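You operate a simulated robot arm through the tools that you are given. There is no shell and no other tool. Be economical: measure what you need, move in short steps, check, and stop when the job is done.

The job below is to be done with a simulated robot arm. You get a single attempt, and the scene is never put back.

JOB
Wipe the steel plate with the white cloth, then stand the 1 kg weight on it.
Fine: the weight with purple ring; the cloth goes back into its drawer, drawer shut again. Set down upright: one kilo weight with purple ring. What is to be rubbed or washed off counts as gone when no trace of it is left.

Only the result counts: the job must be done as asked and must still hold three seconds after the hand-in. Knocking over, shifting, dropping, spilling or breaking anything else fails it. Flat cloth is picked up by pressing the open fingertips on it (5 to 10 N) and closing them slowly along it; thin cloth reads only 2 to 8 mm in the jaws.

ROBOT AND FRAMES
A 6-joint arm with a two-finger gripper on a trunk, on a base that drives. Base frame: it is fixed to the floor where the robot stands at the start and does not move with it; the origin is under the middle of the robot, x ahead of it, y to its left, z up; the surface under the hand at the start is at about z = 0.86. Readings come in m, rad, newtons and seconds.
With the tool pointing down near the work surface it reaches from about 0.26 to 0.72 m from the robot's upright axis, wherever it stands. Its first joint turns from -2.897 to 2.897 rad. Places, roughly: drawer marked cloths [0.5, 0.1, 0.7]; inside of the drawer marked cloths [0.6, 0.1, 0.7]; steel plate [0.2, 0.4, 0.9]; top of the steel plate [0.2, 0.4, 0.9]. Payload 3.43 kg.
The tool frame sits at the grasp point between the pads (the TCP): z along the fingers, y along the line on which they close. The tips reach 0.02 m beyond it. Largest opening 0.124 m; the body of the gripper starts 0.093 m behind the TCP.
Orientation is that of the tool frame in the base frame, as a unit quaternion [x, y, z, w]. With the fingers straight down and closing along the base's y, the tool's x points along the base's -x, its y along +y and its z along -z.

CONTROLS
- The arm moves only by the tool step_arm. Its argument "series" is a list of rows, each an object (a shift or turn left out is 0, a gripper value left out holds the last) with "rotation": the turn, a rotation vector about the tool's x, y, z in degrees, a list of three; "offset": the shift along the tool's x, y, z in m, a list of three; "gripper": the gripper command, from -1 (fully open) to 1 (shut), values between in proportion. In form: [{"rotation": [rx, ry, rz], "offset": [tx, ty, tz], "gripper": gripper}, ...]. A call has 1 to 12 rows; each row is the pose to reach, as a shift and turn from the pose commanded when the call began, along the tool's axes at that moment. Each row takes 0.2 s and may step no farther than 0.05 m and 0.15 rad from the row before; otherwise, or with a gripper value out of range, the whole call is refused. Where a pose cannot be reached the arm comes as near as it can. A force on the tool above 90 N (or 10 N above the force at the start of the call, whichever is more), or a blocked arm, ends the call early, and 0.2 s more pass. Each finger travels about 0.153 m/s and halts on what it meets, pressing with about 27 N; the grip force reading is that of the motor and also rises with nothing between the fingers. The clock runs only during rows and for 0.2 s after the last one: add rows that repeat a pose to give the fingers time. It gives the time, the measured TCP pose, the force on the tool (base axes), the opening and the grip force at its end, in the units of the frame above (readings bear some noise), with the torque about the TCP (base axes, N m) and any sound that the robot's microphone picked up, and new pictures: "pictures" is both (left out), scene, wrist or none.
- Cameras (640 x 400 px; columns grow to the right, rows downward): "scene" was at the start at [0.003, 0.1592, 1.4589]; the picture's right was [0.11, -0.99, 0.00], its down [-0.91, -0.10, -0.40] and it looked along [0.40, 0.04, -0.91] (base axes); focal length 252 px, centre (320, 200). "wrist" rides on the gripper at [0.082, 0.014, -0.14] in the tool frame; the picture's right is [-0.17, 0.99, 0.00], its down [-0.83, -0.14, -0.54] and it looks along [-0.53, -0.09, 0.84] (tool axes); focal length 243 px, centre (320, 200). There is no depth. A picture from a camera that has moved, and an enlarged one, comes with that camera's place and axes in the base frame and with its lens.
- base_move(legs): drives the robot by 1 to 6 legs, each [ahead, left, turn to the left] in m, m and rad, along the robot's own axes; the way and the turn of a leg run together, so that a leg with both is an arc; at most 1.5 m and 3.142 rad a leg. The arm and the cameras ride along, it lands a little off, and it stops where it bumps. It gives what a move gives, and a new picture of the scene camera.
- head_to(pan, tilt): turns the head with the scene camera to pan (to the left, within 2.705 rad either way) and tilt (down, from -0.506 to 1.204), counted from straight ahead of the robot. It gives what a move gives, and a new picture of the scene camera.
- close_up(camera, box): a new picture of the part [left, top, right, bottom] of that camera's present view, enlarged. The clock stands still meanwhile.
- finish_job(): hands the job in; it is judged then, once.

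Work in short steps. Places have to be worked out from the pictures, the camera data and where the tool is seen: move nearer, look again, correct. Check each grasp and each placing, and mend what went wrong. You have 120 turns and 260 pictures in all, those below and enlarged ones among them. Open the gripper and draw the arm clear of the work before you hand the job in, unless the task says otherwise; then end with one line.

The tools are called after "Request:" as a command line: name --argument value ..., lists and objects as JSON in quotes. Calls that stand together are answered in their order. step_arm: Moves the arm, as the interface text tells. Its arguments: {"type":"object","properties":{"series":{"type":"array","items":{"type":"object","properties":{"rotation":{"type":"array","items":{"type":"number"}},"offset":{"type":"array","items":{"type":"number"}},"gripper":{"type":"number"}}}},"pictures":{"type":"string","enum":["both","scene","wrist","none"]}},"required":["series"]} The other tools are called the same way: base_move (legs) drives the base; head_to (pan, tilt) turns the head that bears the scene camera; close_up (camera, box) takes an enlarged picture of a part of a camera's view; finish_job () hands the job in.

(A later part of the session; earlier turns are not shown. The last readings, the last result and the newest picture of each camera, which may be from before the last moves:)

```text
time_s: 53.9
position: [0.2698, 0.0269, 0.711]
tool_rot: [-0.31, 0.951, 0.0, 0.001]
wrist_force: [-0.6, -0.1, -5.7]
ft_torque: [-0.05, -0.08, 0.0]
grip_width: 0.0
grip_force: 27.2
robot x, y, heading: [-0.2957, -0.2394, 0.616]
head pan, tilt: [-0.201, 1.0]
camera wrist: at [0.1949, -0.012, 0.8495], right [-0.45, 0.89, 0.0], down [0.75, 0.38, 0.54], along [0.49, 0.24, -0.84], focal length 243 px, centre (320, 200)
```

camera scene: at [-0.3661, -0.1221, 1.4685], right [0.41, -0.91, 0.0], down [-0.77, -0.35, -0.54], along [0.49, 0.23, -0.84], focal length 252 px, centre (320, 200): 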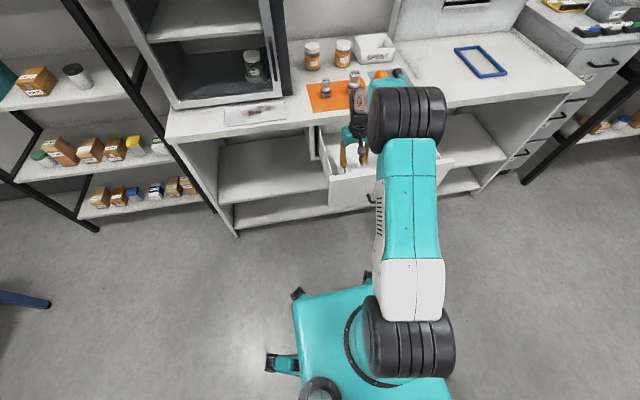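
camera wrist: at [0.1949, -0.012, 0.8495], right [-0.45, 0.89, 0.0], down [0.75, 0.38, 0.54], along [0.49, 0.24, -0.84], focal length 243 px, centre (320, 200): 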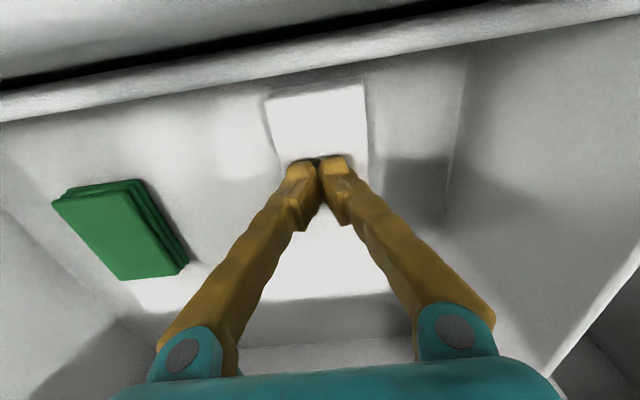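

Nothing was caught, and the drawer front seems nearer in view. I raise 3 cm and look with both cameras.

Request:
step_arm --series '[{"offset": [0, 0, -0.015], "gripper": 1}, {"offset": [0, 0, -0.03], "gripper": 0.3}, {"offset": [0, 0, -0.03]}]'

Request:
close_up --camera "scene" --box '[300, 90, 460, 220]'

```text
time_s: 54.7
position: [0.2723, 0.025, 0.7424]
tool_rot: [-0.309, 0.951, 0.001, 0.002]
wrist_force: [-1.7, -0.4, -0.5]
ft_torque: [0.07, -0.26, 0.0]
grip_width: 0.0437
grip_force: 0.1
robot x, y, heading: [-0.2899, -0.2445, 0.627]
head pan, tilt: [-0.201, 1.0]
camera scene: at [-0.3646, -0.1228, 1.4702], right [0.41, -0.91, 0.0], down [-0.77, -0.35, -0.54], along [0.49, 0.22, -0.84], focal length 252 px, centre (320, 200)
camera wrist: at [0.1975, -0.013, 0.8812], right [-0.45, 0.89, 0.0], down [0.75, 0.37, 0.54], along [0.49, 0.24, -0.84], focal length 243 px, centre (320, 200)
```

scene: 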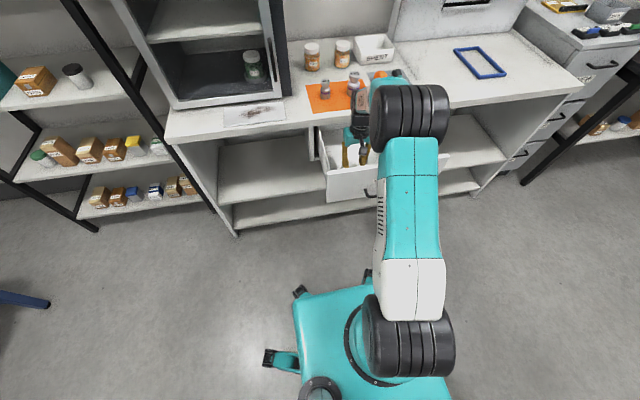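
wrist: 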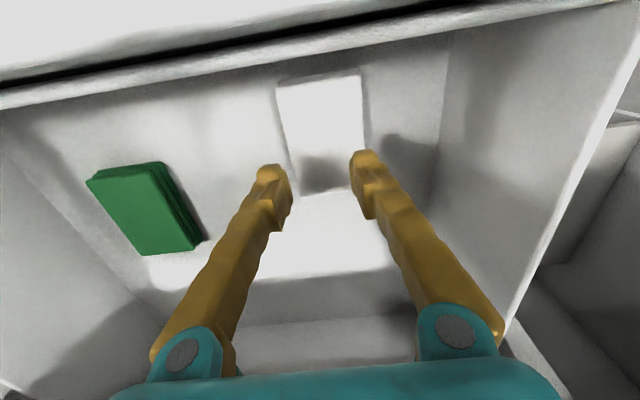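

```text
3.08 times, centred on (380, 155) of scene
camera zoom: at [-0.3646, -0.1228, 1.4702], right [0.41, -0.91, 0.0], down [-0.77, -0.35, -0.54], along [0.49, 0.22, -0.84], focal length 775 px, centre (135, 338)
```

zoom: 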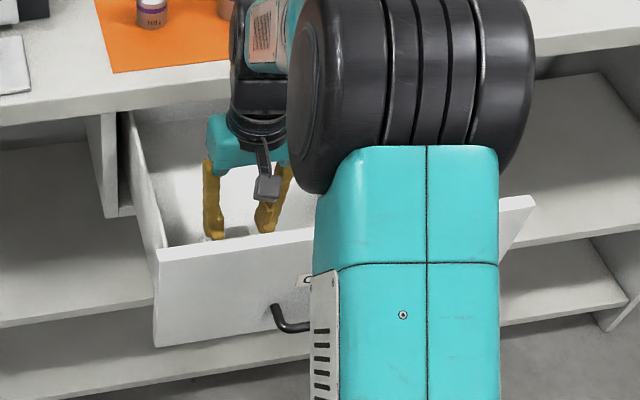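

The cloth is now seen centred ~2 cm nearer the robot (n≈0.213). I recentre over it, opening ~5 cm, and descend with finer force steps.

Request:
step_arm --series '[{"offset": [0.01, 0.002, 0], "gripper": 0.25}, {"offset": [0.02, 0.004, 0]}, {"offset": [0.02, 0.004, 0.012]}, {"offset": [0.02, 0.004, 0.022]}, {"offset": [0.02, 0.004, 0.026]}, {"offset": [0.02, 0.004, 0.026]}]' --pictures "wrist"

Request:
step_arm --series '[{"offset": [0, 0, 0.002]}, {"offset": [0, 0, 0.002]}, {"offset": [0, 0, 0.002]}]' --pictures "none"

Request:
step_arm --series '[{"offset": [0, 0, 0.0015]}, {"offset": [0, 0, 0.0015]}, {"offset": [0, 0, 0.0015]}]' --pictures "none"

```text
time_s: 56.1
position: [0.2503, 0.0133, 0.7167]
tool_rot: [-0.308, 0.951, 0.0, 0.003]
wrist_force: [-0.8, -2.3, -3.5]
ft_torque: [0.27, -0.15, 0.02]
grip_width: 0.0465
grip_force: 0.1
robot x, y, heading: [-0.2923, -0.2328, 0.624]
head pan, tilt: [-0.201, 1.0]
camera wrist: at [0.1755, -0.0246, 0.8544], right [-0.44, 0.9, 0.0], down [0.75, 0.37, 0.54], along [0.49, 0.24, -0.84], focal length 243 px, centre (320, 200)
```

wrist: 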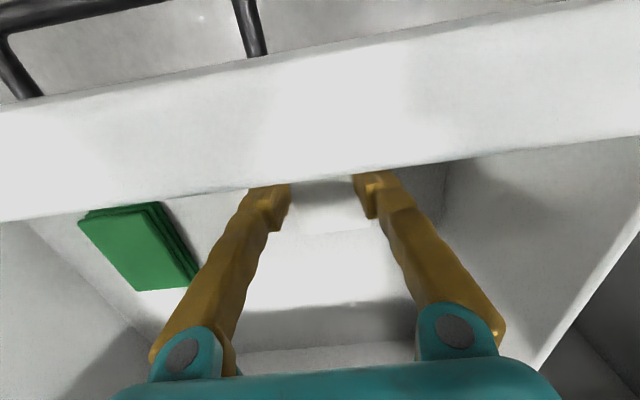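

```text
time_s: 56.9
position: [0.2494, 0.0152, 0.7137]
tool_rot: [-0.307, 0.952, 0.0, 0.003]
wrist_force: [-4.6, 0.7, 1.7]
ft_torque: [-0.08, -0.52, 0.02]
grip_width: 0.0465
grip_force: 0.1
robot x, y, heading: [-0.292, -0.2349, 0.619]
head pan, tilt: [-0.201, 1.0]
```

```text
time_s: 57.7
position: [0.2537, 0.0163, 0.7118]
tool_rot: [-0.309, 0.951, 0.001, 0.003]
wrist_force: [1.9, -1.1, -1.2]
ft_torque: [0.15, 0.24, -0.01]
grip_width: 0.047
grip_force: 0.8
robot x, y, heading: [-0.2942, -0.2388, 0.626]
head pan, tilt: [-0.201, 1.0]
```

My wrist camera is now right above the drawer front's rim, so I shift back 1.8 cm inward (still over the cloth's rear half) and continue probing downward.

Request:
step_arm --series '[{"offset": [-0.009, 0, -0.008]}, {"offset": [-0.018, 0, -0.008]}, {"offset": [-0.018, 0, -0.002]}, {"offset": [-0.018, 0, 0]}, {"offset": [-0.018, 0, 0]}]' --pictures "wrist"

Request:
step_arm --series '[{"offset": [0, 0, 0.0015]}, {"offset": [0, 0, 0.0015]}, {"offset": [0, 0, 0.0015]}]' --pictures "none"

```text
time_s: 58.9
position: [0.2659, 0.0264, 0.7125]
tool_rot: [-0.307, 0.952, 0.0, 0.004]
wrist_force: [5.1, 1.6, -1.0]
ft_torque: [0.04, 0.1, -0.12]
grip_width: 0.0463
grip_force: 0.0
robot x, y, heading: [-0.2924, -0.2338, 0.616]
head pan, tilt: [-0.201, 1.0]
camera wrist: at [0.191, -0.0116, 0.8509], right [-0.44, 0.9, 0.0], down [0.75, 0.37, 0.55], along [0.49, 0.24, -0.84], focal length 243 px, centre (320, 200)
```

wrist: 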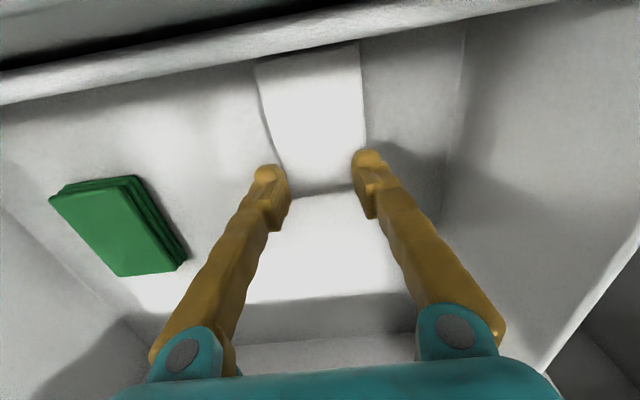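

```text
time_s: 59.7
position: [0.2707, 0.0252, 0.7127]
tool_rot: [-0.306, 0.952, 0.001, 0.004]
wrist_force: [2.8, 5.1, 35.0]
ft_torque: [0.86, 1.11, 0.07]
grip_width: 0.0477
grip_force: 1.0
robot x, y, heading: [-0.2953, -0.2394, 0.619]
head pan, tilt: [-0.201, 1.0]
```

35 N here but I'm right at the cloth's far edge. I lift, move 1.6 cm toward the robot again (no rim contact was felt there), and press gently.

Request:
step_arm --series '[{"offset": [0, 0, -0.012]}, {"offset": [0.016, 0, -0.012]}, {"offset": [0.016, 0, -0.004]}, {"offset": [0.016, 0, -0.001]}, {"offset": [0.016, 0, -0.001]}]' --pictures "wrist"

Request:
step_arm --series '[{"offset": [0, 0, 0.0007]}, {"offset": [0, 0, 0.0007]}, {"offset": [0, 0, 0.0007]}]' --pictures "none"

```text
time_s: 60.9
position: [0.2542, 0.0194, 0.7133]
tool_rot: [-0.31, 0.951, 0.001, 0.005]
wrist_force: [0.4, 0.4, 0.9]
ft_torque: [0.06, -0.15, -0.01]
grip_width: 0.046
grip_force: 0.0
robot x, y, heading: [-0.291, -0.2371, 0.618]
head pan, tilt: [-0.201, 1.0]
camera wrist: at [0.1788, -0.0185, 0.8512], right [-0.45, 0.89, 0.0], down [0.75, 0.37, 0.55], along [0.49, 0.24, -0.84], focal length 243 px, centre (320, 200)
```

wrist: 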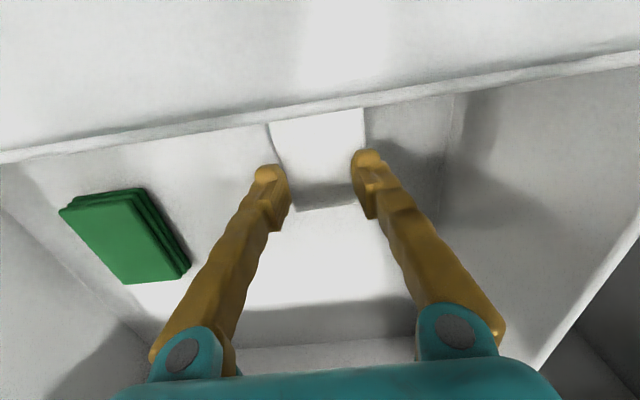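

```text
time_s: 61.7
position: [0.2515, 0.0116, 0.7112]
tool_rot: [-0.307, 0.952, 0.0, 0.003]
wrist_force: [-10.5, -6.2, 44.9]
ft_torque: [1.18, 0.74, 0.2]
grip_width: 0.0461
grip_force: 0.1
robot x, y, heading: [-0.292, -0.2411, 0.625]
head pan, tilt: [-0.201, 1.0]
```

45 N; very stiff contact. I ease off in small steps to about 8 N.

Request:
step_arm --series '[{"offset": [0, 0, -0.001]}, {"offset": [0, 0, -0.001]}, {"offset": [0, 0, -0.001]}]' --pictures "none"

Request:
step_arm --series '[{"offset": [0, 0, 0]}]' --pictures "none"

```text
time_s: 62.5
position: [0.2509, 0.0156, 0.7113]
tool_rot: [-0.309, 0.951, 0.0, 0.0]
wrist_force: [5.5, 3.5, 8.9]
ft_torque: [-0.04, 0.36, -0.16]
grip_width: 0.046
grip_force: 0.0
robot x, y, heading: [-0.2941, -0.2379, 0.621]
head pan, tilt: [-0.201, 1.0]
```

```text
time_s: 62.9
position: [0.2536, 0.0143, 0.7124]
tool_rot: [-0.307, 0.952, 0.0, 0.003]
wrist_force: [2.8, 2.8, 4.6]
ft_torque: [-0.06, 0.13, -0.1]
grip_width: 0.0462
grip_force: 0.1
robot x, y, heading: [-0.2926, -0.2409, 0.622]
head pan, tilt: [-0.201, 1.0]
```

About 5–9 N now. Close slowly.

Request:
step_arm --series '[{"offset": [0, 0, 0.0003], "gripper": 0.31}, {"offset": [0, 0, 0.0003], "gripper": 0.37}, {"offset": [0, 0, 0.0003], "gripper": 0.43}, {"offset": [0, 0, 0.0003], "gripper": 0.49}, {"offset": [0, 0, 0.0003], "gripper": 0.55}, {"offset": [0, 0, 0.0003], "gripper": 0.61}, {"offset": [0, 0, 0.0003], "gripper": 0.67}, {"offset": [0, 0, 0.0003], "gripper": 0.73}, {"offset": [0, 0, 0.0003], "gripper": 0.79}, {"offset": [0, 0, 0.0003], "gripper": 0.86}, {"offset": [0, 0, 0.0003], "gripper": 0.93}, {"offset": [0, 0, 0.0003], "gripper": 1}]' --pictures "wrist"

```text
time_s: 65.5
position: [0.2495, 0.0178, 0.7122]
tool_rot: [-0.309, 0.951, 0.001, 0.001]
wrist_force: [-2.4, 2.9, -2.5]
ft_torque: [-0.37, -0.39, 0.0]
grip_width: 0.0
grip_force: 26.5
robot x, y, heading: [-0.2981, -0.2348, 0.618]
head pan, tilt: [-0.201, 1.0]
camera wrist: at [0.1746, -0.0193, 0.8502], right [-0.45, 0.9, 0.0], down [0.75, 0.37, 0.54], along [0.49, 0.24, -0.84], focal length 243 px, centre (320, 200)
```

wrist: 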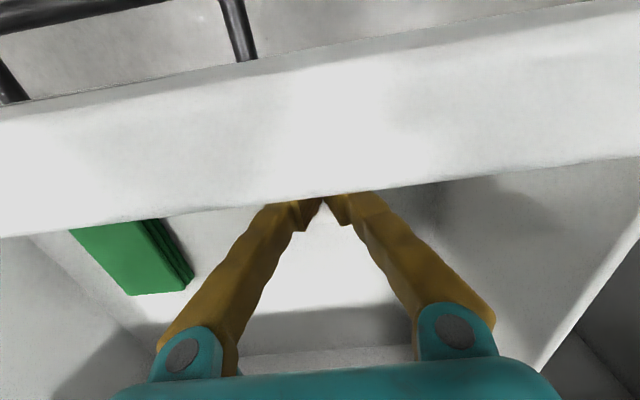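

Closed on nothing again – contact is lost while closing. New plan: tilt the tool ~17° so the camera clears the rim, and gather the cloth with wider jaws from both edges. First lift, open, tilt and look.

Request:
step_arm --series '[{"offset": [0, 0, -0.02], "gripper": 0.6}, {"offset": [0, 0, -0.05], "gripper": -0.3}, {"rotation": [0, 8.5, 0], "offset": [0, 0, -0.05]}, {"rotation": [0, 17, 0], "offset": [0, 0, -0.05]}, {"rotation": [0, 17, 0], "offset": [0, 0, -0.05]}]'

```text
time_s: 66.7
position: [0.2547, 0.0152, 0.761]
tool_rot: [-0.307, 0.94, -0.046, -0.14]
wrist_force: [-5.4, -0.2, -2.5]
ft_torque: [-0.02, -0.53, 0.16]
grip_width: 0.0804
grip_force: 0.1
robot x, y, heading: [-0.2943, -0.2384, 0.62]
head pan, tilt: [-0.201, 1.0]
camera scene: at [-0.368, -0.1215, 1.4702], right [0.41, -0.91, 0.0], down [-0.77, -0.34, -0.54], along [0.49, 0.22, -0.84], focal length 252 px, centre (320, 200)
camera wrist: at [0.2144, 0.0031, 0.918], right [-0.45, 0.89, -0.05], down [0.85, 0.45, 0.27], along [0.27, 0.08, -0.96], focal length 243 px, centre (320, 200)
```

scene: 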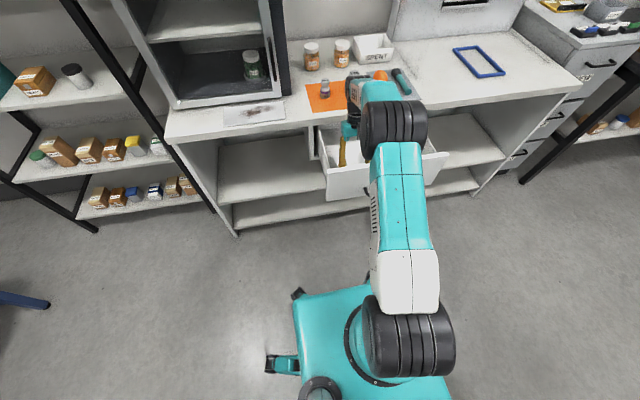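
wrist: 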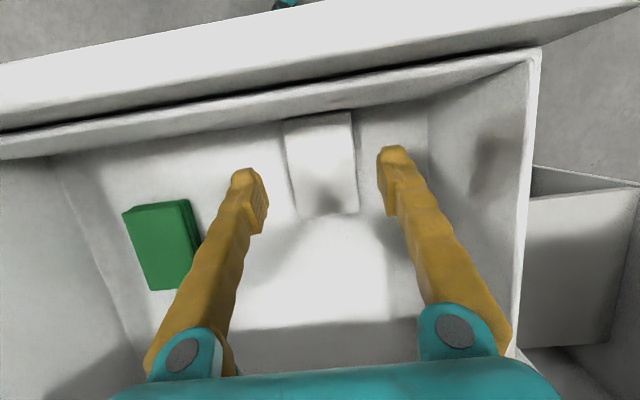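

The cloth is flat at n 0.163–0.256, t≈-0.137, nicely between the jaws (8 cm). I descend vertically straddling it, then probe for the drawer floor.

Request:
step_arm --series '[{"offset": [-0.0058, 0, 0.0191]}, {"offset": [-0.0117, 0, 0.0382]}, {"offset": [-0.0137, 0, 0.0449]}, {"offset": [-0.0137, 0, 0.0449]}]' --pictures "wrist"

Request:
step_arm --series '[{"offset": [-0.0009, 0, 0.0029]}, {"offset": [-0.0009, 0, 0.0029]}]' --pictures "none"

```text
time_s: 67.7
position: [0.2585, 0.0115, 0.7153]
tool_rot: [-0.305, 0.941, -0.046, -0.137]
wrist_force: [5.6, 1.5, 4.0]
ft_torque: [-0.04, 0.47, -0.06]
grip_width: 0.0804
grip_force: 0.0
robot x, y, heading: [-0.2893, -0.2358, 0.62]
head pan, tilt: [-0.201, 1.0]
camera wrist: at [0.2186, 0.0012, 0.8718], right [-0.45, 0.89, -0.05], down [0.85, 0.44, 0.28], along [0.27, 0.08, -0.96], focal length 243 px, centre (320, 200)
```

wrist: 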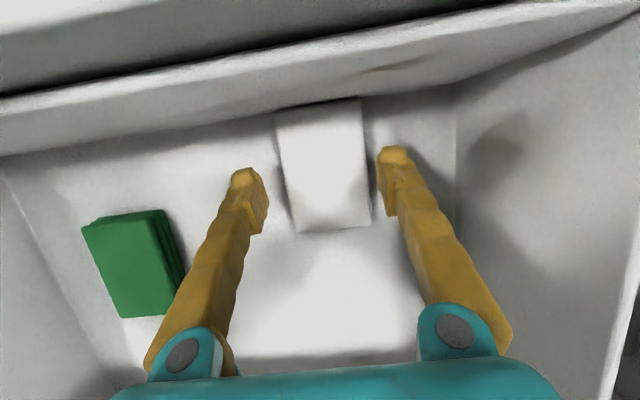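

```text
time_s: 68.3
position: [0.255, 0.0149, 0.7121]
tool_rot: [-0.303, 0.942, -0.045, -0.137]
wrist_force: [5.5, 1.5, 1.4]
ft_torque: [-0.06, 0.68, -0.06]
grip_width: 0.0806
grip_force: 0.0
robot x, y, heading: [-0.2948, -0.2344, 0.614]
head pan, tilt: [-0.201, 1.0]
```

Request:
step_arm --series '[{"offset": [-0.0009, 0, 0.0029]}, {"offset": [-0.0009, 0, 0.0029]}]' --pictures "none"

Request:
step_arm --series '[{"offset": [-0.0006, 0, 0.0019]}, {"offset": [-0.0006, 0, 0.0019]}]' --pictures "none"

```text
time_s: 68.9
position: [0.2528, 0.016, 0.7092]
tool_rot: [-0.307, 0.941, -0.044, -0.137]
wrist_force: [0.8, 0.6, -2.4]
ft_torque: [-0.13, 0.12, -0.01]
grip_width: 0.0805
grip_force: 0.1
robot x, y, heading: [-0.2937, -0.2366, 0.623]
head pan, tilt: [-0.201, 1.0]
```

```text
time_s: 69.5
position: [0.2527, 0.0143, 0.7079]
tool_rot: [-0.304, 0.942, -0.044, -0.138]
wrist_force: [1.0, -0.9, -1.9]
ft_torque: [0.1, 0.3, -0.06]
grip_width: 0.0806
grip_force: 0.1
robot x, y, heading: [-0.2935, -0.239, 0.616]
head pan, tilt: [-0.201, 1.0]
```

Still free; keep lowering 2 mm at a time.

Request:
step_arm --series '[{"offset": [-0.0006, 0, 0.0019]}, {"offset": [-0.0006, 0, 0.0019]}]' --pictures "none"

Request:
step_arm --series '[{"offset": [-0.0005, 0, 0.0015]}, {"offset": [-0.0005, 0, 0.0015]}]' --pictures "wrist"

```text
time_s: 70.1
position: [0.2479, 0.0156, 0.706]
tool_rot: [-0.306, 0.941, -0.047, -0.139]
wrist_force: [-4.7, -3.2, -4.7]
ft_torque: [0.25, -0.54, 0.02]
grip_width: 0.0808
grip_force: 0.0
robot x, y, heading: [-0.2957, -0.2355, 0.621]
head pan, tilt: [-0.201, 1.0]
```

```text
time_s: 70.7
position: [0.2558, 0.0157, 0.7018]
tool_rot: [-0.308, 0.94, -0.047, -0.139]
wrist_force: [-5.3, -1.2, -6.3]
ft_torque: [0.06, -0.47, 0.09]
grip_width: 0.0806
grip_force: 0.0
robot x, y, heading: [-0.2964, -0.2432, 0.629]
head pan, tilt: [-0.201, 1.0]
camera wrist: at [0.218, 0.0043, 0.8586], right [-0.46, 0.89, -0.05], down [0.85, 0.45, 0.27], along [0.27, 0.08, -0.96], focal length 243 px, centre (320, 200)
```

wrist: 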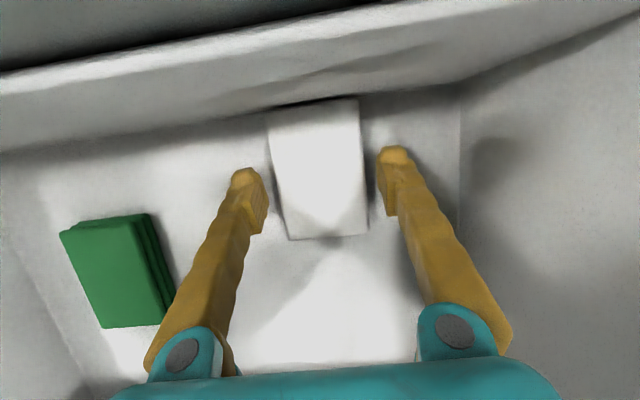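

Tips are now well below the cloth's top surface, straddling it. I close slowly and see what's caught.

Request:
step_arm --series '[{"gripper": -0.2}, {"gripper": -0.1}, {"gripper": 0}, {"gripper": 0.1}, {"gripper": 0.2}, {"gripper": 0.3}, {"gripper": 0.4}, {"gripper": 0.5}, {"gripper": 0.6}, {"gripper": 0.8}, {"gripper": 1}, {"gripper": 1}]' --pictures "wrist"

```text
time_s: 73.3
position: [0.2553, 0.0162, 0.7032]
tool_rot: [-0.305, 0.941, -0.046, -0.138]
wrist_force: [0.9, 1.5, -0.4]
ft_torque: [-0.12, 0.0, 0.02]
grip_width: 0.0634
grip_force: 27.5
robot x, y, heading: [-0.2916, -0.2351, 0.623]
head pan, tilt: [-0.201, 1.0]
camera wrist: at [0.2167, 0.0052, 0.8604], right [-0.45, 0.89, -0.05], down [0.85, 0.45, 0.28], along [0.27, 0.08, -0.96], focal length 243 px, centre (320, 200)
```

wrist: 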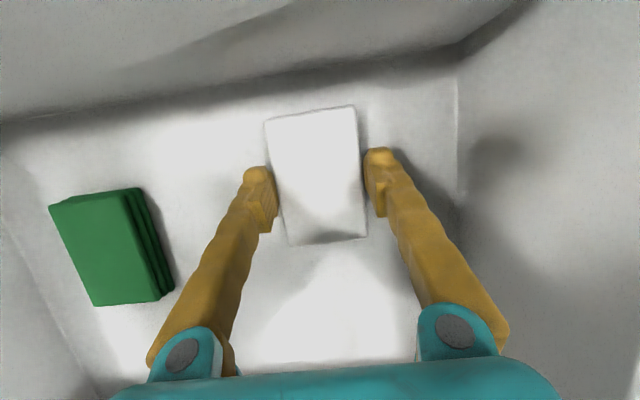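

The pad is gripped across its 6.3 cm width at 27 N. Lift straight up.

Request:
step_arm --series '[{"offset": [0.0058, 0, -0.0191], "gripper": 1}, {"offset": [0.0146, 0, -0.0478]}, {"offset": [0.026, 0, -0.085]}, {"offset": [0.037, 0, -0.122]}, {"offset": [0.05, 0, -0.163]}, {"offset": [0.062, 0, -0.204]}, {"offset": [0.0745, 0, -0.244]}, {"offset": [0.0745, 0, -0.244]}]'

```text
time_s: 75.1
position: [0.2517, 0.0172, 0.9604]
tool_rot: [-0.306, 0.941, -0.046, -0.138]
wrist_force: [-1.9, -1.2, 4.0]
ft_torque: [0.14, -0.29, 0.01]
grip_width: 0.0635
grip_force: 26.6
robot x, y, heading: [-0.291, -0.2352, 0.619]
head pan, tilt: [-0.201, 1.0]
camera scene: at [-0.3675, -0.117, 1.47], right [0.41, -0.91, 0.0], down [-0.77, -0.34, -0.54], along [0.5, 0.22, -0.84], focal length 252 px, centre (320, 200)
camera wrist: at [0.2117, 0.0058, 1.1172], right [-0.45, 0.89, -0.05], down [0.85, 0.45, 0.28], along [0.27, 0.08, -0.96], focal length 243 px, centre (320, 200)
```

scene: 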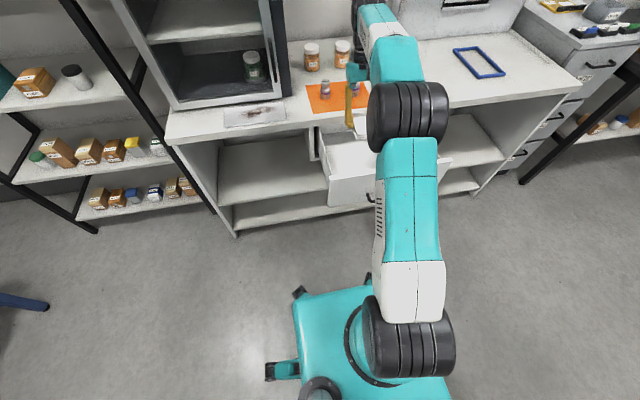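
wrist: 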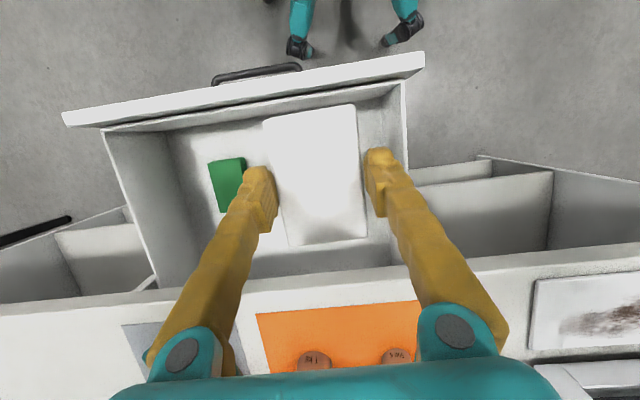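

Cloth securely held. I raise it, draw it back, bring the tool back to vertical, and then drive closer and left toward the plate.

Request:
step_arm --series '[{"offset": [0.035, 0, -0.02], "gripper": 1}, {"offset": [0.07, 0, -0.04]}, {"rotation": [0, -8.5, 0], "offset": [0.1, 0, -0.055]}, {"rotation": [0, -17, 0], "offset": [0.125, 0, -0.066]}, {"rotation": [0, -17, 0], "offset": [0.125, 0, -0.066]}]' --pictures "none"

Request:
base_move --legs '[[0.174, 0.12, 0.0]]'

Request:
head_to --pan 0.2 --tilt 1.0

```text
time_s: 76.3
position: [0.1719, -0.044, 1.0574]
tool_rot: [-0.309, 0.951, 0.001, 0.001]
wrist_force: [0.2, 1.4, 1.7]
ft_torque: [-0.12, 0.15, 0.02]
grip_width: 0.0635
grip_force: 26.5
robot x, y, heading: [-0.294, -0.2353, 0.626]
head pan, tilt: [-0.201, 1.0]
```

```text
time_s: 79.7
position: [0.2407, 0.1575, 1.0583]
tool_rot: [-0.306, 0.952, 0.0, 0.005]
wrist_force: [0.3, -2.4, -1.5]
ft_torque: [0.27, -0.09, 0.0]
grip_width: 0.0634
grip_force: 27.3
robot x, y, heading: [-0.2245, -0.0334, 0.618]
head pan, tilt: [-0.201, 1.0]
camera scene: at [-0.3002, 0.0873, 1.4683], right [0.41, -0.91, 0.0], down [-0.77, -0.34, -0.54], along [0.5, 0.22, -0.84], focal length 252 px, centre (320, 200)
```

scene: 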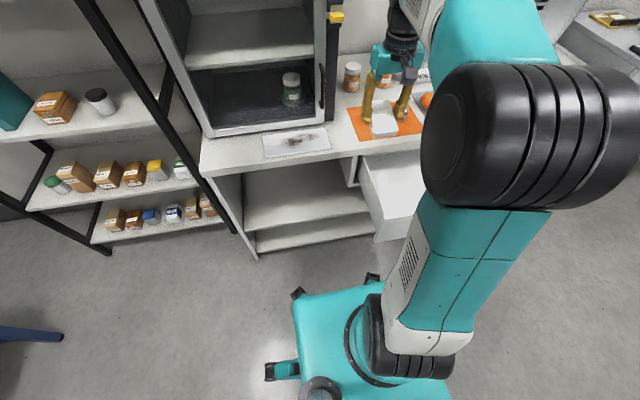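

```text
time_s: 80.6
position: [0.2442, 0.1557, 1.0593]
tool_rot: [-0.308, 0.952, 0.0, 0.004]
wrist_force: [-0.4, -0.9, -3.1]
ft_torque: [0.05, -0.02, 0.04]
grip_width: 0.0632
grip_force: 26.8
robot x, y, heading: [-0.2221, -0.0349, 0.626]
head pan, tilt: [0.201, 1.0]
camera scene: at [-0.3116, 0.1067, 1.4702], right [0.73, -0.68, 0.0], down [-0.58, -0.61, -0.54], along [0.37, 0.39, -0.84], focal length 252 px, centre (320, 200)
```

scene: 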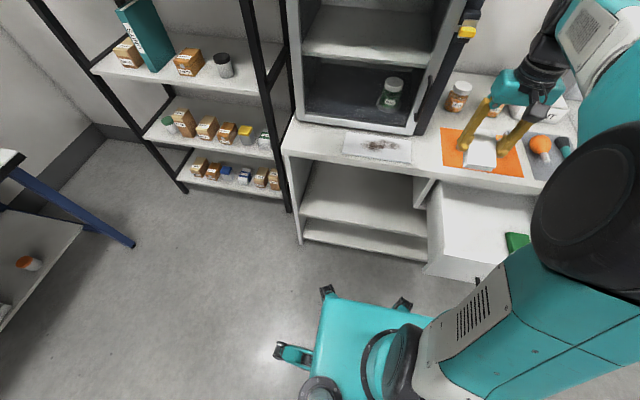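

I zoom in on the plate region to refine the stain's and the chamber's location.

Request:
close_up --camera "scene" --box '[280, 80, 440, 180]'

```text
4.00 times, centred on (360, 130) of scene
camera zoom: at [-0.3116, 0.1067, 1.4702], right [0.73, -0.68, 0.0], down [-0.58, -0.61, -0.54], along [0.37, 0.39, -0.84], focal length 1008 px, centre (160, 480)
```

zoom: 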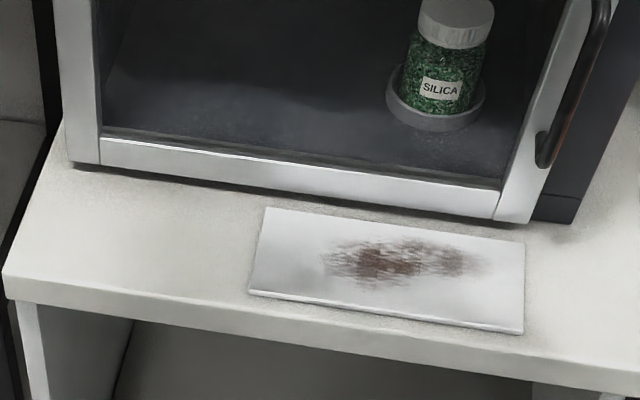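

Plate spans n 0.383–0.482, t 0.095–0.313; stain n≈0.405–0.47, t≈0.12–0.26; chamber front at n≈0.51. I carry the cloth above the plate centre, staying high.

Request:
step_arm --series '[{"offset": [0, 0.045, 0.01], "gripper": 1}, {"offset": [0, 0.09, 0.02]}, {"offset": [0, 0.135, 0.03]}, {"offset": [-0.01, 0.18, 0.04]}, {"offset": [-0.045, 0.206, 0.05]}, {"offset": [-0.085, 0.206, 0.06]}, {"offset": [-0.12, 0.206, 0.07]}, {"offset": [-0.143, 0.206, 0.08]}, {"offset": [-0.143, 0.206, 0.08]}]'

```text
time_s: 82.6
position: [0.2421, 0.4035, 0.9813]
tool_rot: [-0.307, 0.952, 0.002, 0.005]
wrist_force: [1.1, 0.2, 5.7]
ft_torque: [-0.03, 0.22, -0.02]
grip_width: 0.0634
grip_force: 27.2
robot x, y, heading: [-0.2241, -0.0344, 0.619]
head pan, tilt: [0.201, 1.0]
camera scene: at [-0.3118, 0.104, 1.4711], right [0.73, -0.68, 0.0], down [-0.57, -0.61, -0.54], along [0.37, 0.4, -0.84], focal length 252 px, centre (320, 200)
camera wrist: at [0.1666, 0.3653, 1.1204], right [-0.44, 0.9, 0.0], down [0.75, 0.37, 0.55], along [0.49, 0.24, -0.84], focal length 243 px, centre (320, 200)
```

scene: 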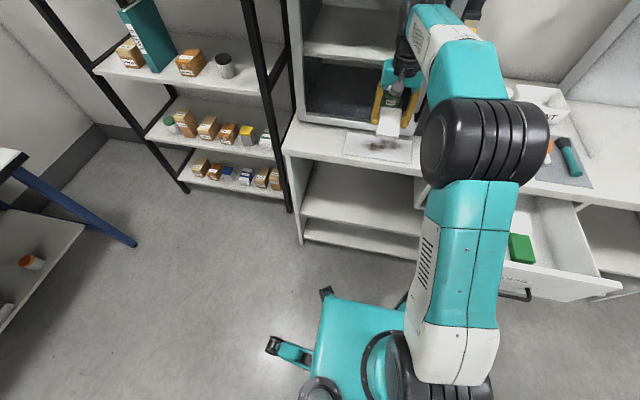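
wrist: 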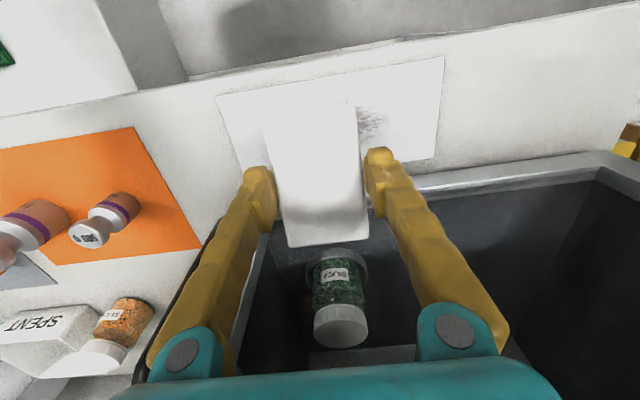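

In position above the stain. Descend to just above expected contact.

Request:
step_arm --series '[{"offset": [0, 0, 0.03]}, {"offset": [0, 0, 0.058]}, {"offset": [0, 0, 0.058]}]' --pictures "both"

Request:
step_arm --series '[{"offset": [0, 0, 0.006]}, {"offset": [0, 0, 0.006]}]' --pictures "none"

```text
time_s: 83.4
position: [0.2337, 0.4048, 0.9246]
tool_rot: [-0.309, 0.951, 0.002, 0.007]
wrist_force: [-2.3, -1.1, 2.3]
ft_torque: [0.1, -0.18, -0.02]
grip_width: 0.0636
grip_force: 26.7
robot x, y, heading: [-0.2256, -0.0423, 0.635]
head pan, tilt: [0.201, 1.0]
camera scene: at [-0.3175, 0.0979, 1.4692], right [0.74, -0.67, 0.0], down [-0.56, -0.62, -0.54], along [0.37, 0.4, -0.84], focal length 252 px, centre (320, 200)
camera wrist: at [0.1583, 0.3659, 1.063], right [-0.45, 0.9, 0.0], down [0.75, 0.37, 0.55], along [0.49, 0.25, -0.83], focal length 243 px, centre (320, 200)
```

scene: 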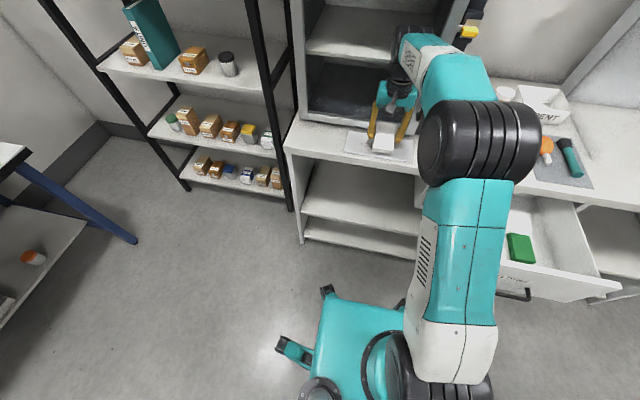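
wrist: 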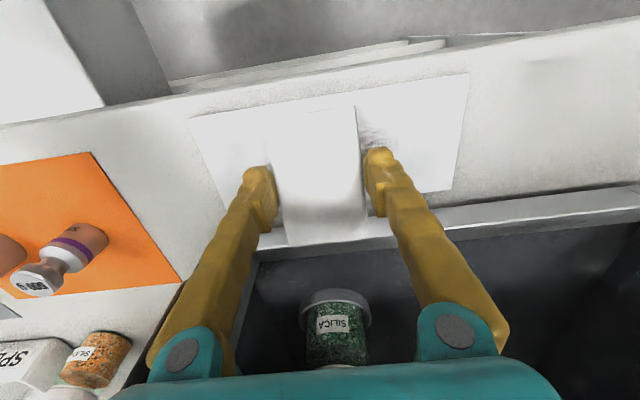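

```text
time_s: 84.0
position: [0.2397, 0.4082, 0.9155]
tool_rot: [-0.306, 0.952, 0.001, 0.005]
wrist_force: [-1.0, 1.0, -1.3]
ft_torque: [-0.1, -0.05, -0.03]
grip_width: 0.0633
grip_force: 27.0
robot x, y, heading: [-0.227, -0.0351, 0.619]
head pan, tilt: [0.201, 1.0]
```

Request:
step_arm --series '[{"offset": [0, 0, 0.006]}, {"offset": [0, 0, 0.006]}]' --pictures "none"

Request:
step_arm --series '[{"offset": [0, 0, 0.004]}, {"offset": [0, 0, 0.004]}]' --pictures "none"

Request:
step_arm --series '[{"offset": [0, 0, 0.003]}, {"offset": [0, 0, 0.003]}]' --pictures "wrist"

```text
time_s: 84.6
position: [0.2401, 0.4079, 0.9131]
tool_rot: [-0.305, 0.952, 0.001, 0.005]
wrist_force: [-1.9, -1.6, 2.3]
ft_torque: [0.08, -0.12, 0.03]
grip_width: 0.0636
grip_force: 27.0
robot x, y, heading: [-0.2288, -0.0297, 0.609]
head pan, tilt: [0.201, 1.0]
```

```text
time_s: 85.2
position: [0.2403, 0.4079, 0.9054]
tool_rot: [-0.307, 0.952, 0.001, 0.003]
wrist_force: [-4.8, -0.8, -0.9]
ft_torque: [0.01, -0.49, 0.01]
grip_width: 0.0632
grip_force: 27.3
robot x, y, heading: [-0.2321, -0.0306, 0.622]
head pan, tilt: [0.201, 1.0]
```

```text
time_s: 85.8
position: [0.2401, 0.4086, 0.9023]
tool_rot: [-0.305, 0.952, 0.0, 0.005]
wrist_force: [1.2, 2.2, -4.4]
ft_torque: [-0.27, 0.09, 0.0]
grip_width: 0.0636
grip_force: 26.9
robot x, y, heading: [-0.2217, -0.0339, 0.619]
head pan, tilt: [0.201, 1.0]
camera wrist: at [0.1641, 0.3716, 1.0406], right [-0.44, 0.9, 0.0], down [0.75, 0.37, 0.55], along [0.49, 0.24, -0.84], focal length 243 px, centre (320, 200)
```

wrist: 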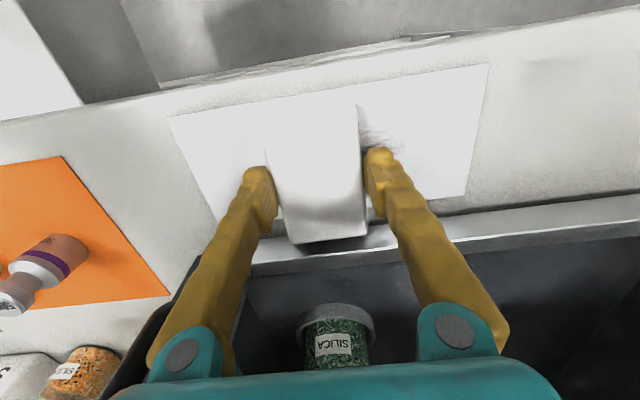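

Request:
step_arm --series '[{"offset": [0, 0, 0.003]}, {"offset": [0, 0, 0.003]}]' --pictures "none"

Request:
step_arm --series '[{"offset": [0, 0, 0.003]}, {"offset": [0, 0, 0.003]}]' --pictures "none"

Request:
step_arm --series '[{"offset": [0, 0, 0.0025]}, {"offset": [0, 0, 0.0025]}]' --pictures "wrist"

```text
time_s: 86.4
position: [0.2439, 0.4059, 0.9016]
tool_rot: [-0.305, 0.952, -0.001, 0.006]
wrist_force: [4.4, 3.1, 8.2]
ft_torque: [-0.31, 0.49, 0.02]
grip_width: 0.0637
grip_force: 27.1
robot x, y, heading: [-0.2226, -0.0337, 0.613]
head pan, tilt: [0.201, 1.0]
```

```text
time_s: 87.0
position: [0.2408, 0.4036, 0.8973]
tool_rot: [-0.307, 0.952, 0.004, 0.006]
wrist_force: [-1.1, -1.7, 0.2]
ft_torque: [0.24, -0.16, -0.04]
grip_width: 0.0631
grip_force: 27.2
robot x, y, heading: [-0.2272, -0.0376, 0.628]
head pan, tilt: [0.201, 1.0]
```

```text
time_s: 87.6
position: [0.2465, 0.4103, 0.8956]
tool_rot: [-0.309, 0.951, 0.001, 0.004]
wrist_force: [-4.5, -0.2, 16.2]
ft_torque: [-0.07, 0.0, 0.03]
grip_width: 0.0636
grip_force: 26.7
robot x, y, heading: [-0.2223, -0.035, 0.631]
head pan, tilt: [0.201, 1.0]
camera wrist: at [0.1707, 0.3715, 1.0345], right [-0.45, 0.89, 0.0], down [0.75, 0.37, 0.55], along [0.49, 0.25, -0.84], focal length 243 px, centre (320, 200)
```

wrist: 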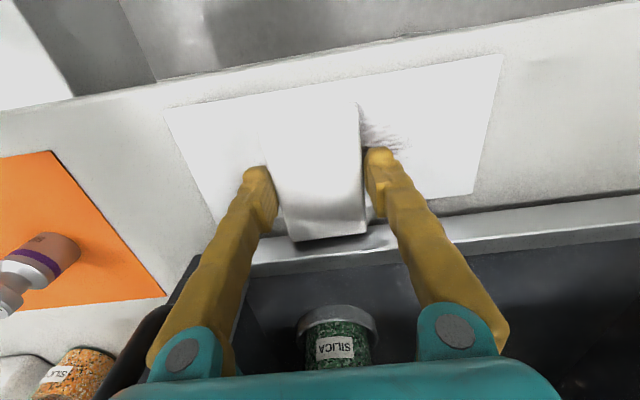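

Contact (16 N). The pad's near edge touches; I press further in 2 mm steps so it pivots flat.

Request:
step_arm --series '[{"offset": [0, 0, 0.002]}, {"offset": [0, 0, 0.002]}]' --pictures "none"

Request:
step_arm --series '[{"offset": [0, 0, 0.002]}, {"offset": [0, 0, 0.002]}]' --pictures "none"

Request:
step_arm --series '[{"offset": [0, 0, 0.002]}, {"offset": [0, 0, 0.002]}]' --pictures "wrist"

```text
time_s: 88.2
position: [0.2381, 0.4093, 0.8947]
tool_rot: [-0.309, 0.951, 0.002, 0.006]
wrist_force: [-3.0, -2.6, 41.3]
ft_torque: [-1.04, -0.45, -0.06]
grip_width: 0.0637
grip_force: 27.9
robot x, y, heading: [-0.2228, -0.0429, 0.629]
head pan, tilt: [0.201, 1.0]
```

```text
time_s: 88.8
position: [0.2388, 0.4088, 0.8918]
tool_rot: [-0.306, 0.952, 0.0, 0.003]
wrist_force: [-13.5, -7.4, 34.4]
ft_torque: [0.08, -0.05, 0.03]
grip_width: 0.0644
grip_force: 26.7
robot x, y, heading: [-0.225, -0.032, 0.621]
head pan, tilt: [0.201, 1.0]
```

```text
time_s: 89.4
position: [0.2435, 0.4076, 0.8884]
tool_rot: [-0.307, 0.952, 0.0, 0.006]
wrist_force: [2.9, -4.7, 28.2]
ft_torque: [0.04, 0.06, -0.36]
grip_width: 0.0636
grip_force: 27.6
robot x, y, heading: [-0.2268, -0.0302, 0.619]
head pan, tilt: [0.201, 1.0]
camera wrist: at [0.1662, 0.3698, 1.0269], right [-0.44, 0.9, 0.0], down [0.75, 0.37, 0.55], along [0.49, 0.24, -0.84], focal length 243 px, centre (320, 200)
```

wrist: 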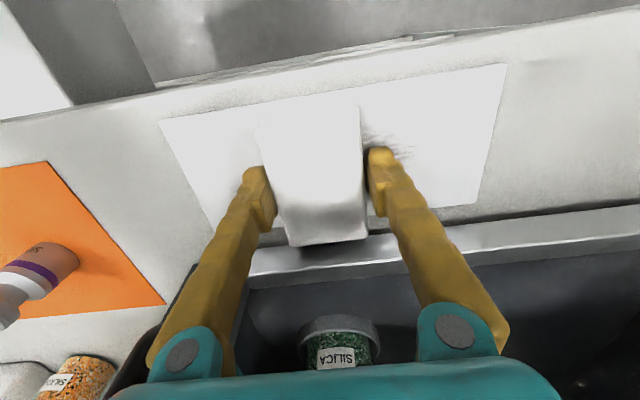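

Force stays about 30 N while lowering, so the pad pivots. Two more small steps.

Request:
step_arm --series '[{"offset": [0, 0, 0.002]}, {"offset": [0, 0, 0.002]}]' --pictures "none"

Request:
step_arm --series '[{"offset": [0, 0, 0.002]}, {"offset": [0, 0, 0.002]}]' --pictures "wrist"

```text
time_s: 90.0
position: [0.2395, 0.4062, 0.8878]
tool_rot: [-0.306, 0.952, 0.0, 0.006]
wrist_force: [10.9, -9.0, 20.2]
ft_torque: [0.42, 0.4, -0.08]
grip_width: 0.0634
grip_force: 27.1
robot x, y, heading: [-0.2224, -0.0318, 0.616]
head pan, tilt: [0.201, 1.0]
```

```text
time_s: 90.6
position: [0.2365, 0.4143, 0.8862]
tool_rot: [-0.307, 0.952, 0.003, 0.003]
wrist_force: [-17.5, 2.0, 22.8]
ft_torque: [-0.66, -0.48, -0.39]
grip_width: 0.0632
grip_force: 26.9
robot x, y, heading: [-0.2318, -0.0285, 0.62]
head pan, tilt: [0.201, 1.0]
camera wrist: at [0.1611, 0.3752, 1.0255], right [-0.44, 0.9, 0.0], down [0.75, 0.37, 0.55], along [0.49, 0.25, -0.84], focal length 243 px, centre (320, 200)
```

wrist: 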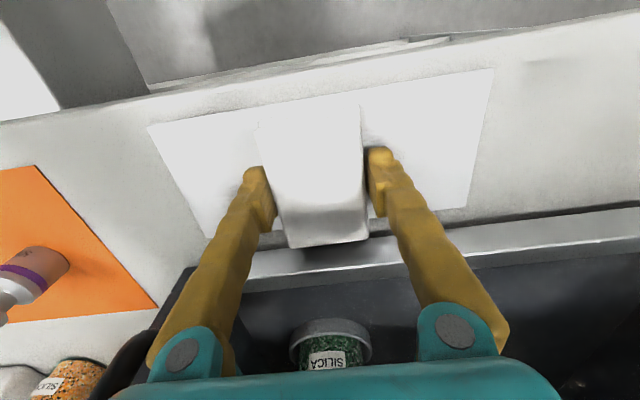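

The stain's left end already looks gone where the pad pressed. I wipe now along the plate: right, then left, then back.

Request:
step_arm --series '[{"offset": [0, -0.015, -0.0005]}, {"offset": [0, -0.03, -0.0005]}, {"offset": [0, -0.045, -0.0005]}, {"offset": [0, -0.05, -0.0005]}, {"offset": [0, -0.035, -0.0005]}, {"offset": [0, -0.015, -0.0005]}, {"offset": [0, 0.005, -0.0005]}, {"offset": [0, 0.025, -0.0005]}, {"offset": [0, 0.045, -0.0005]}, {"offset": [0, 0.06, -0.0005]}, {"offset": [0, 0.06, -0.0005]}]'

```text
time_s: 93.0
position: [0.2027, 0.4618, 0.8872]
tool_rot: [-0.309, 0.951, 0.003, 0.005]
wrist_force: [-4.1, 2.5, 3.8]
ft_torque: [-0.22, -0.12, -0.11]
grip_width: 0.0631
grip_force: 27.3
robot x, y, heading: [-0.2253, -0.0383, 0.622]
head pan, tilt: [0.201, 1.0]
camera scene: at [-0.3175, 0.1018, 1.4699], right [0.74, -0.68, 0.0], down [-0.57, -0.62, -0.54], along [0.37, 0.4, -0.84], focal length 252 px, centre (320, 200)
camera wrist: at [0.1276, 0.4228, 1.0254], right [-0.45, 0.89, 0.01], down [0.75, 0.37, 0.55], along [0.49, 0.25, -0.84], focal length 243 px, centre (320, 200)
```

scene: 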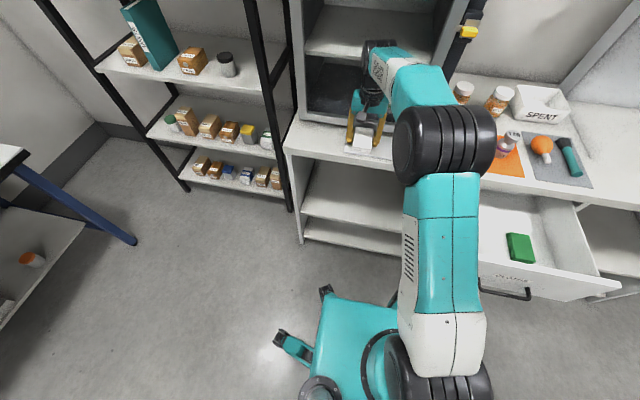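
wrist: 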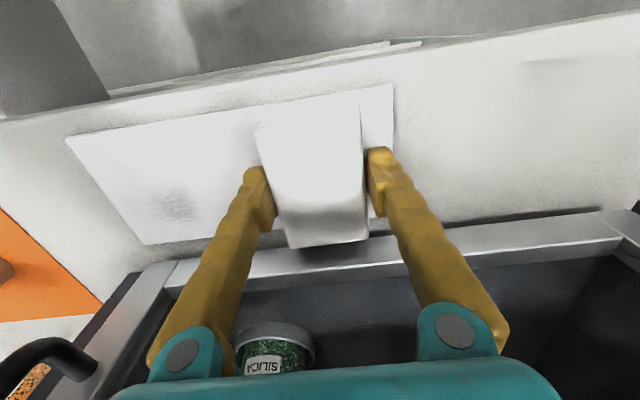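

A faint patch remains at t≈0.144, n≈0.44–0.455. I go back over it with slightly more pressure and 1 cm further in, scrubbing back and forth.

Request:
step_arm --series '[{"offset": [0, -0.03, 0.001]}, {"offset": [-0.004, -0.06, 0.0015]}, {"offset": [-0.008, -0.085, 0.002]}, {"offset": [-0.01, -0.105, 0.002]}, {"offset": [-0.01, -0.12, 0.002]}, {"offset": [-0.01, -0.1, 0.002]}, {"offset": [-0.01, -0.12, 0.002]}, {"offset": [-0.004, -0.12, 0.002]}, {"offset": [-0.004, -0.1, 0.002]}, {"offset": [-0.004, -0.07, 0.002]}, {"offset": [-0.004, -0.04, 0.002]}, {"offset": [-0.004, -0.02, 0.002]}]'

```text
time_s: 94.2
position: [0.2655, 0.3901, 0.8878]
tool_rot: [-0.323, 0.947, 0.005, -0.003]
wrist_force: [-47.5, 19.0, -0.9]
ft_torque: [-6.74, -7.07, -0.34]
grip_width: 0.0636
grip_force: 26.9
robot x, y, heading: [-0.2295, -0.0182, 0.692]
head pan, tilt: [0.201, 1.0]
stopped in row 6: the force on the tool passed its limit at 112 N (the readings are from after the stop); the commanded pose is now the measured one
camera scene: at [-0.3279, 0.1194, 1.471], right [0.78, -0.63, 0.0], down [-0.53, -0.66, -0.54], along [0.34, 0.42, -0.84], focal length 252 px, centre (320, 200)
camera wrist: at [0.1929, 0.3489, 1.0268], right [-0.47, 0.88, 0.01], down [0.75, 0.39, 0.54], along [0.47, 0.26, -0.84], focal length 243 px, centre (320, 200)
```

scene: 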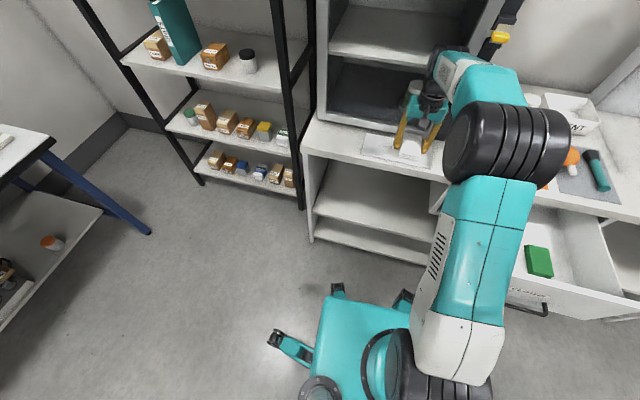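
wrist: 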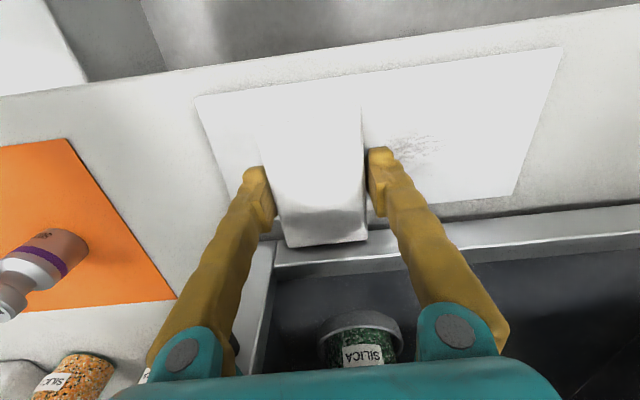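

The gripper hit the chamber's door handle (right-hand side). I back off immediately toward the robot and left, lifting a little, and look.

Request:
step_arm --series '[{"offset": [0.01, 0.01, -0.005]}, {"offset": [0.02, 0.03, -0.015]}, {"offset": [0.025, 0.05, -0.03]}, {"offset": [0.025, 0.05, -0.04]}]'

Request:
close_up --camera "scene" --box '[320, 40, 520, 165]'

```text
time_s: 95.2
position: [0.2215, 0.4112, 0.9291]
tool_rot: [-0.319, 0.948, 0.005, 0.003]
wrist_force: [-0.8, -1.9, -0.9]
ft_torque: [0.21, -0.12, -0.01]
grip_width: 0.0633
grip_force: 27.2
robot x, y, heading: [-0.2267, -0.0242, 0.672]
head pan, tilt: [0.201, 1.0]
camera scene: at [-0.3239, 0.1077, 1.4698], right [0.77, -0.64, 0.0], down [-0.54, -0.64, -0.54], along [0.35, 0.41, -0.84], focal length 252 px, centre (320, 200)
camera wrist: at [0.1473, 0.3714, 1.0666], right [-0.46, 0.89, 0.01], down [0.74, 0.39, 0.55], along [0.48, 0.26, -0.84], focal length 243 px, centre (320, 200)
```

scene: 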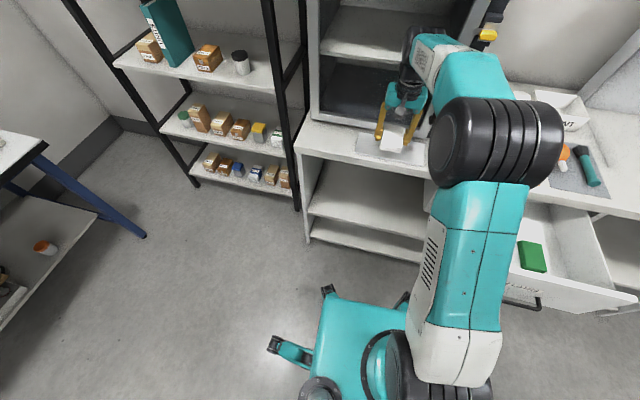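
wrist: 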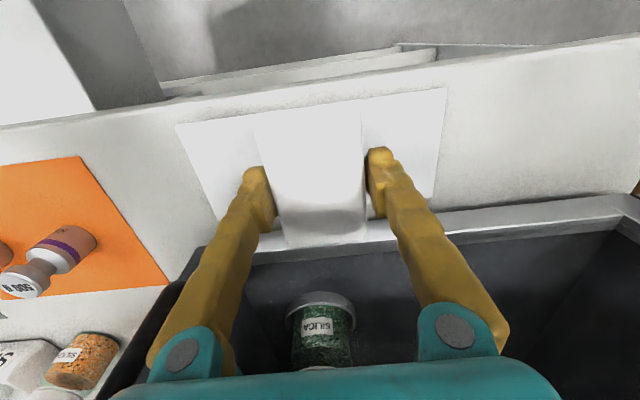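

```text
3.20 times, centred on (420, 102) of scene
camera zoom: at [-0.3239, 0.1077, 1.4698], right [0.77, -0.64, 0.0], down [-0.54, -0.64, -0.54], along [0.35, 0.41, -0.84], focal length 806 px, centre (0, 512)
```

zoom: 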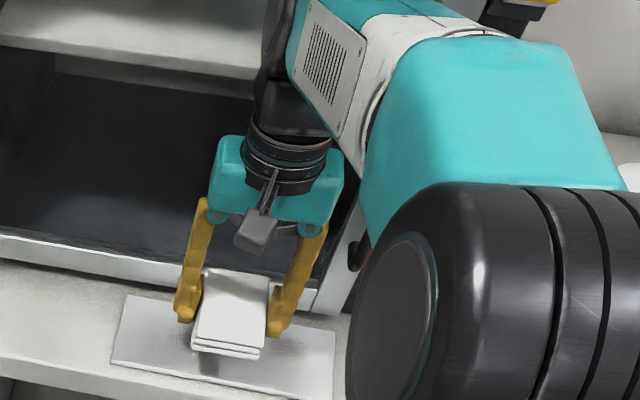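

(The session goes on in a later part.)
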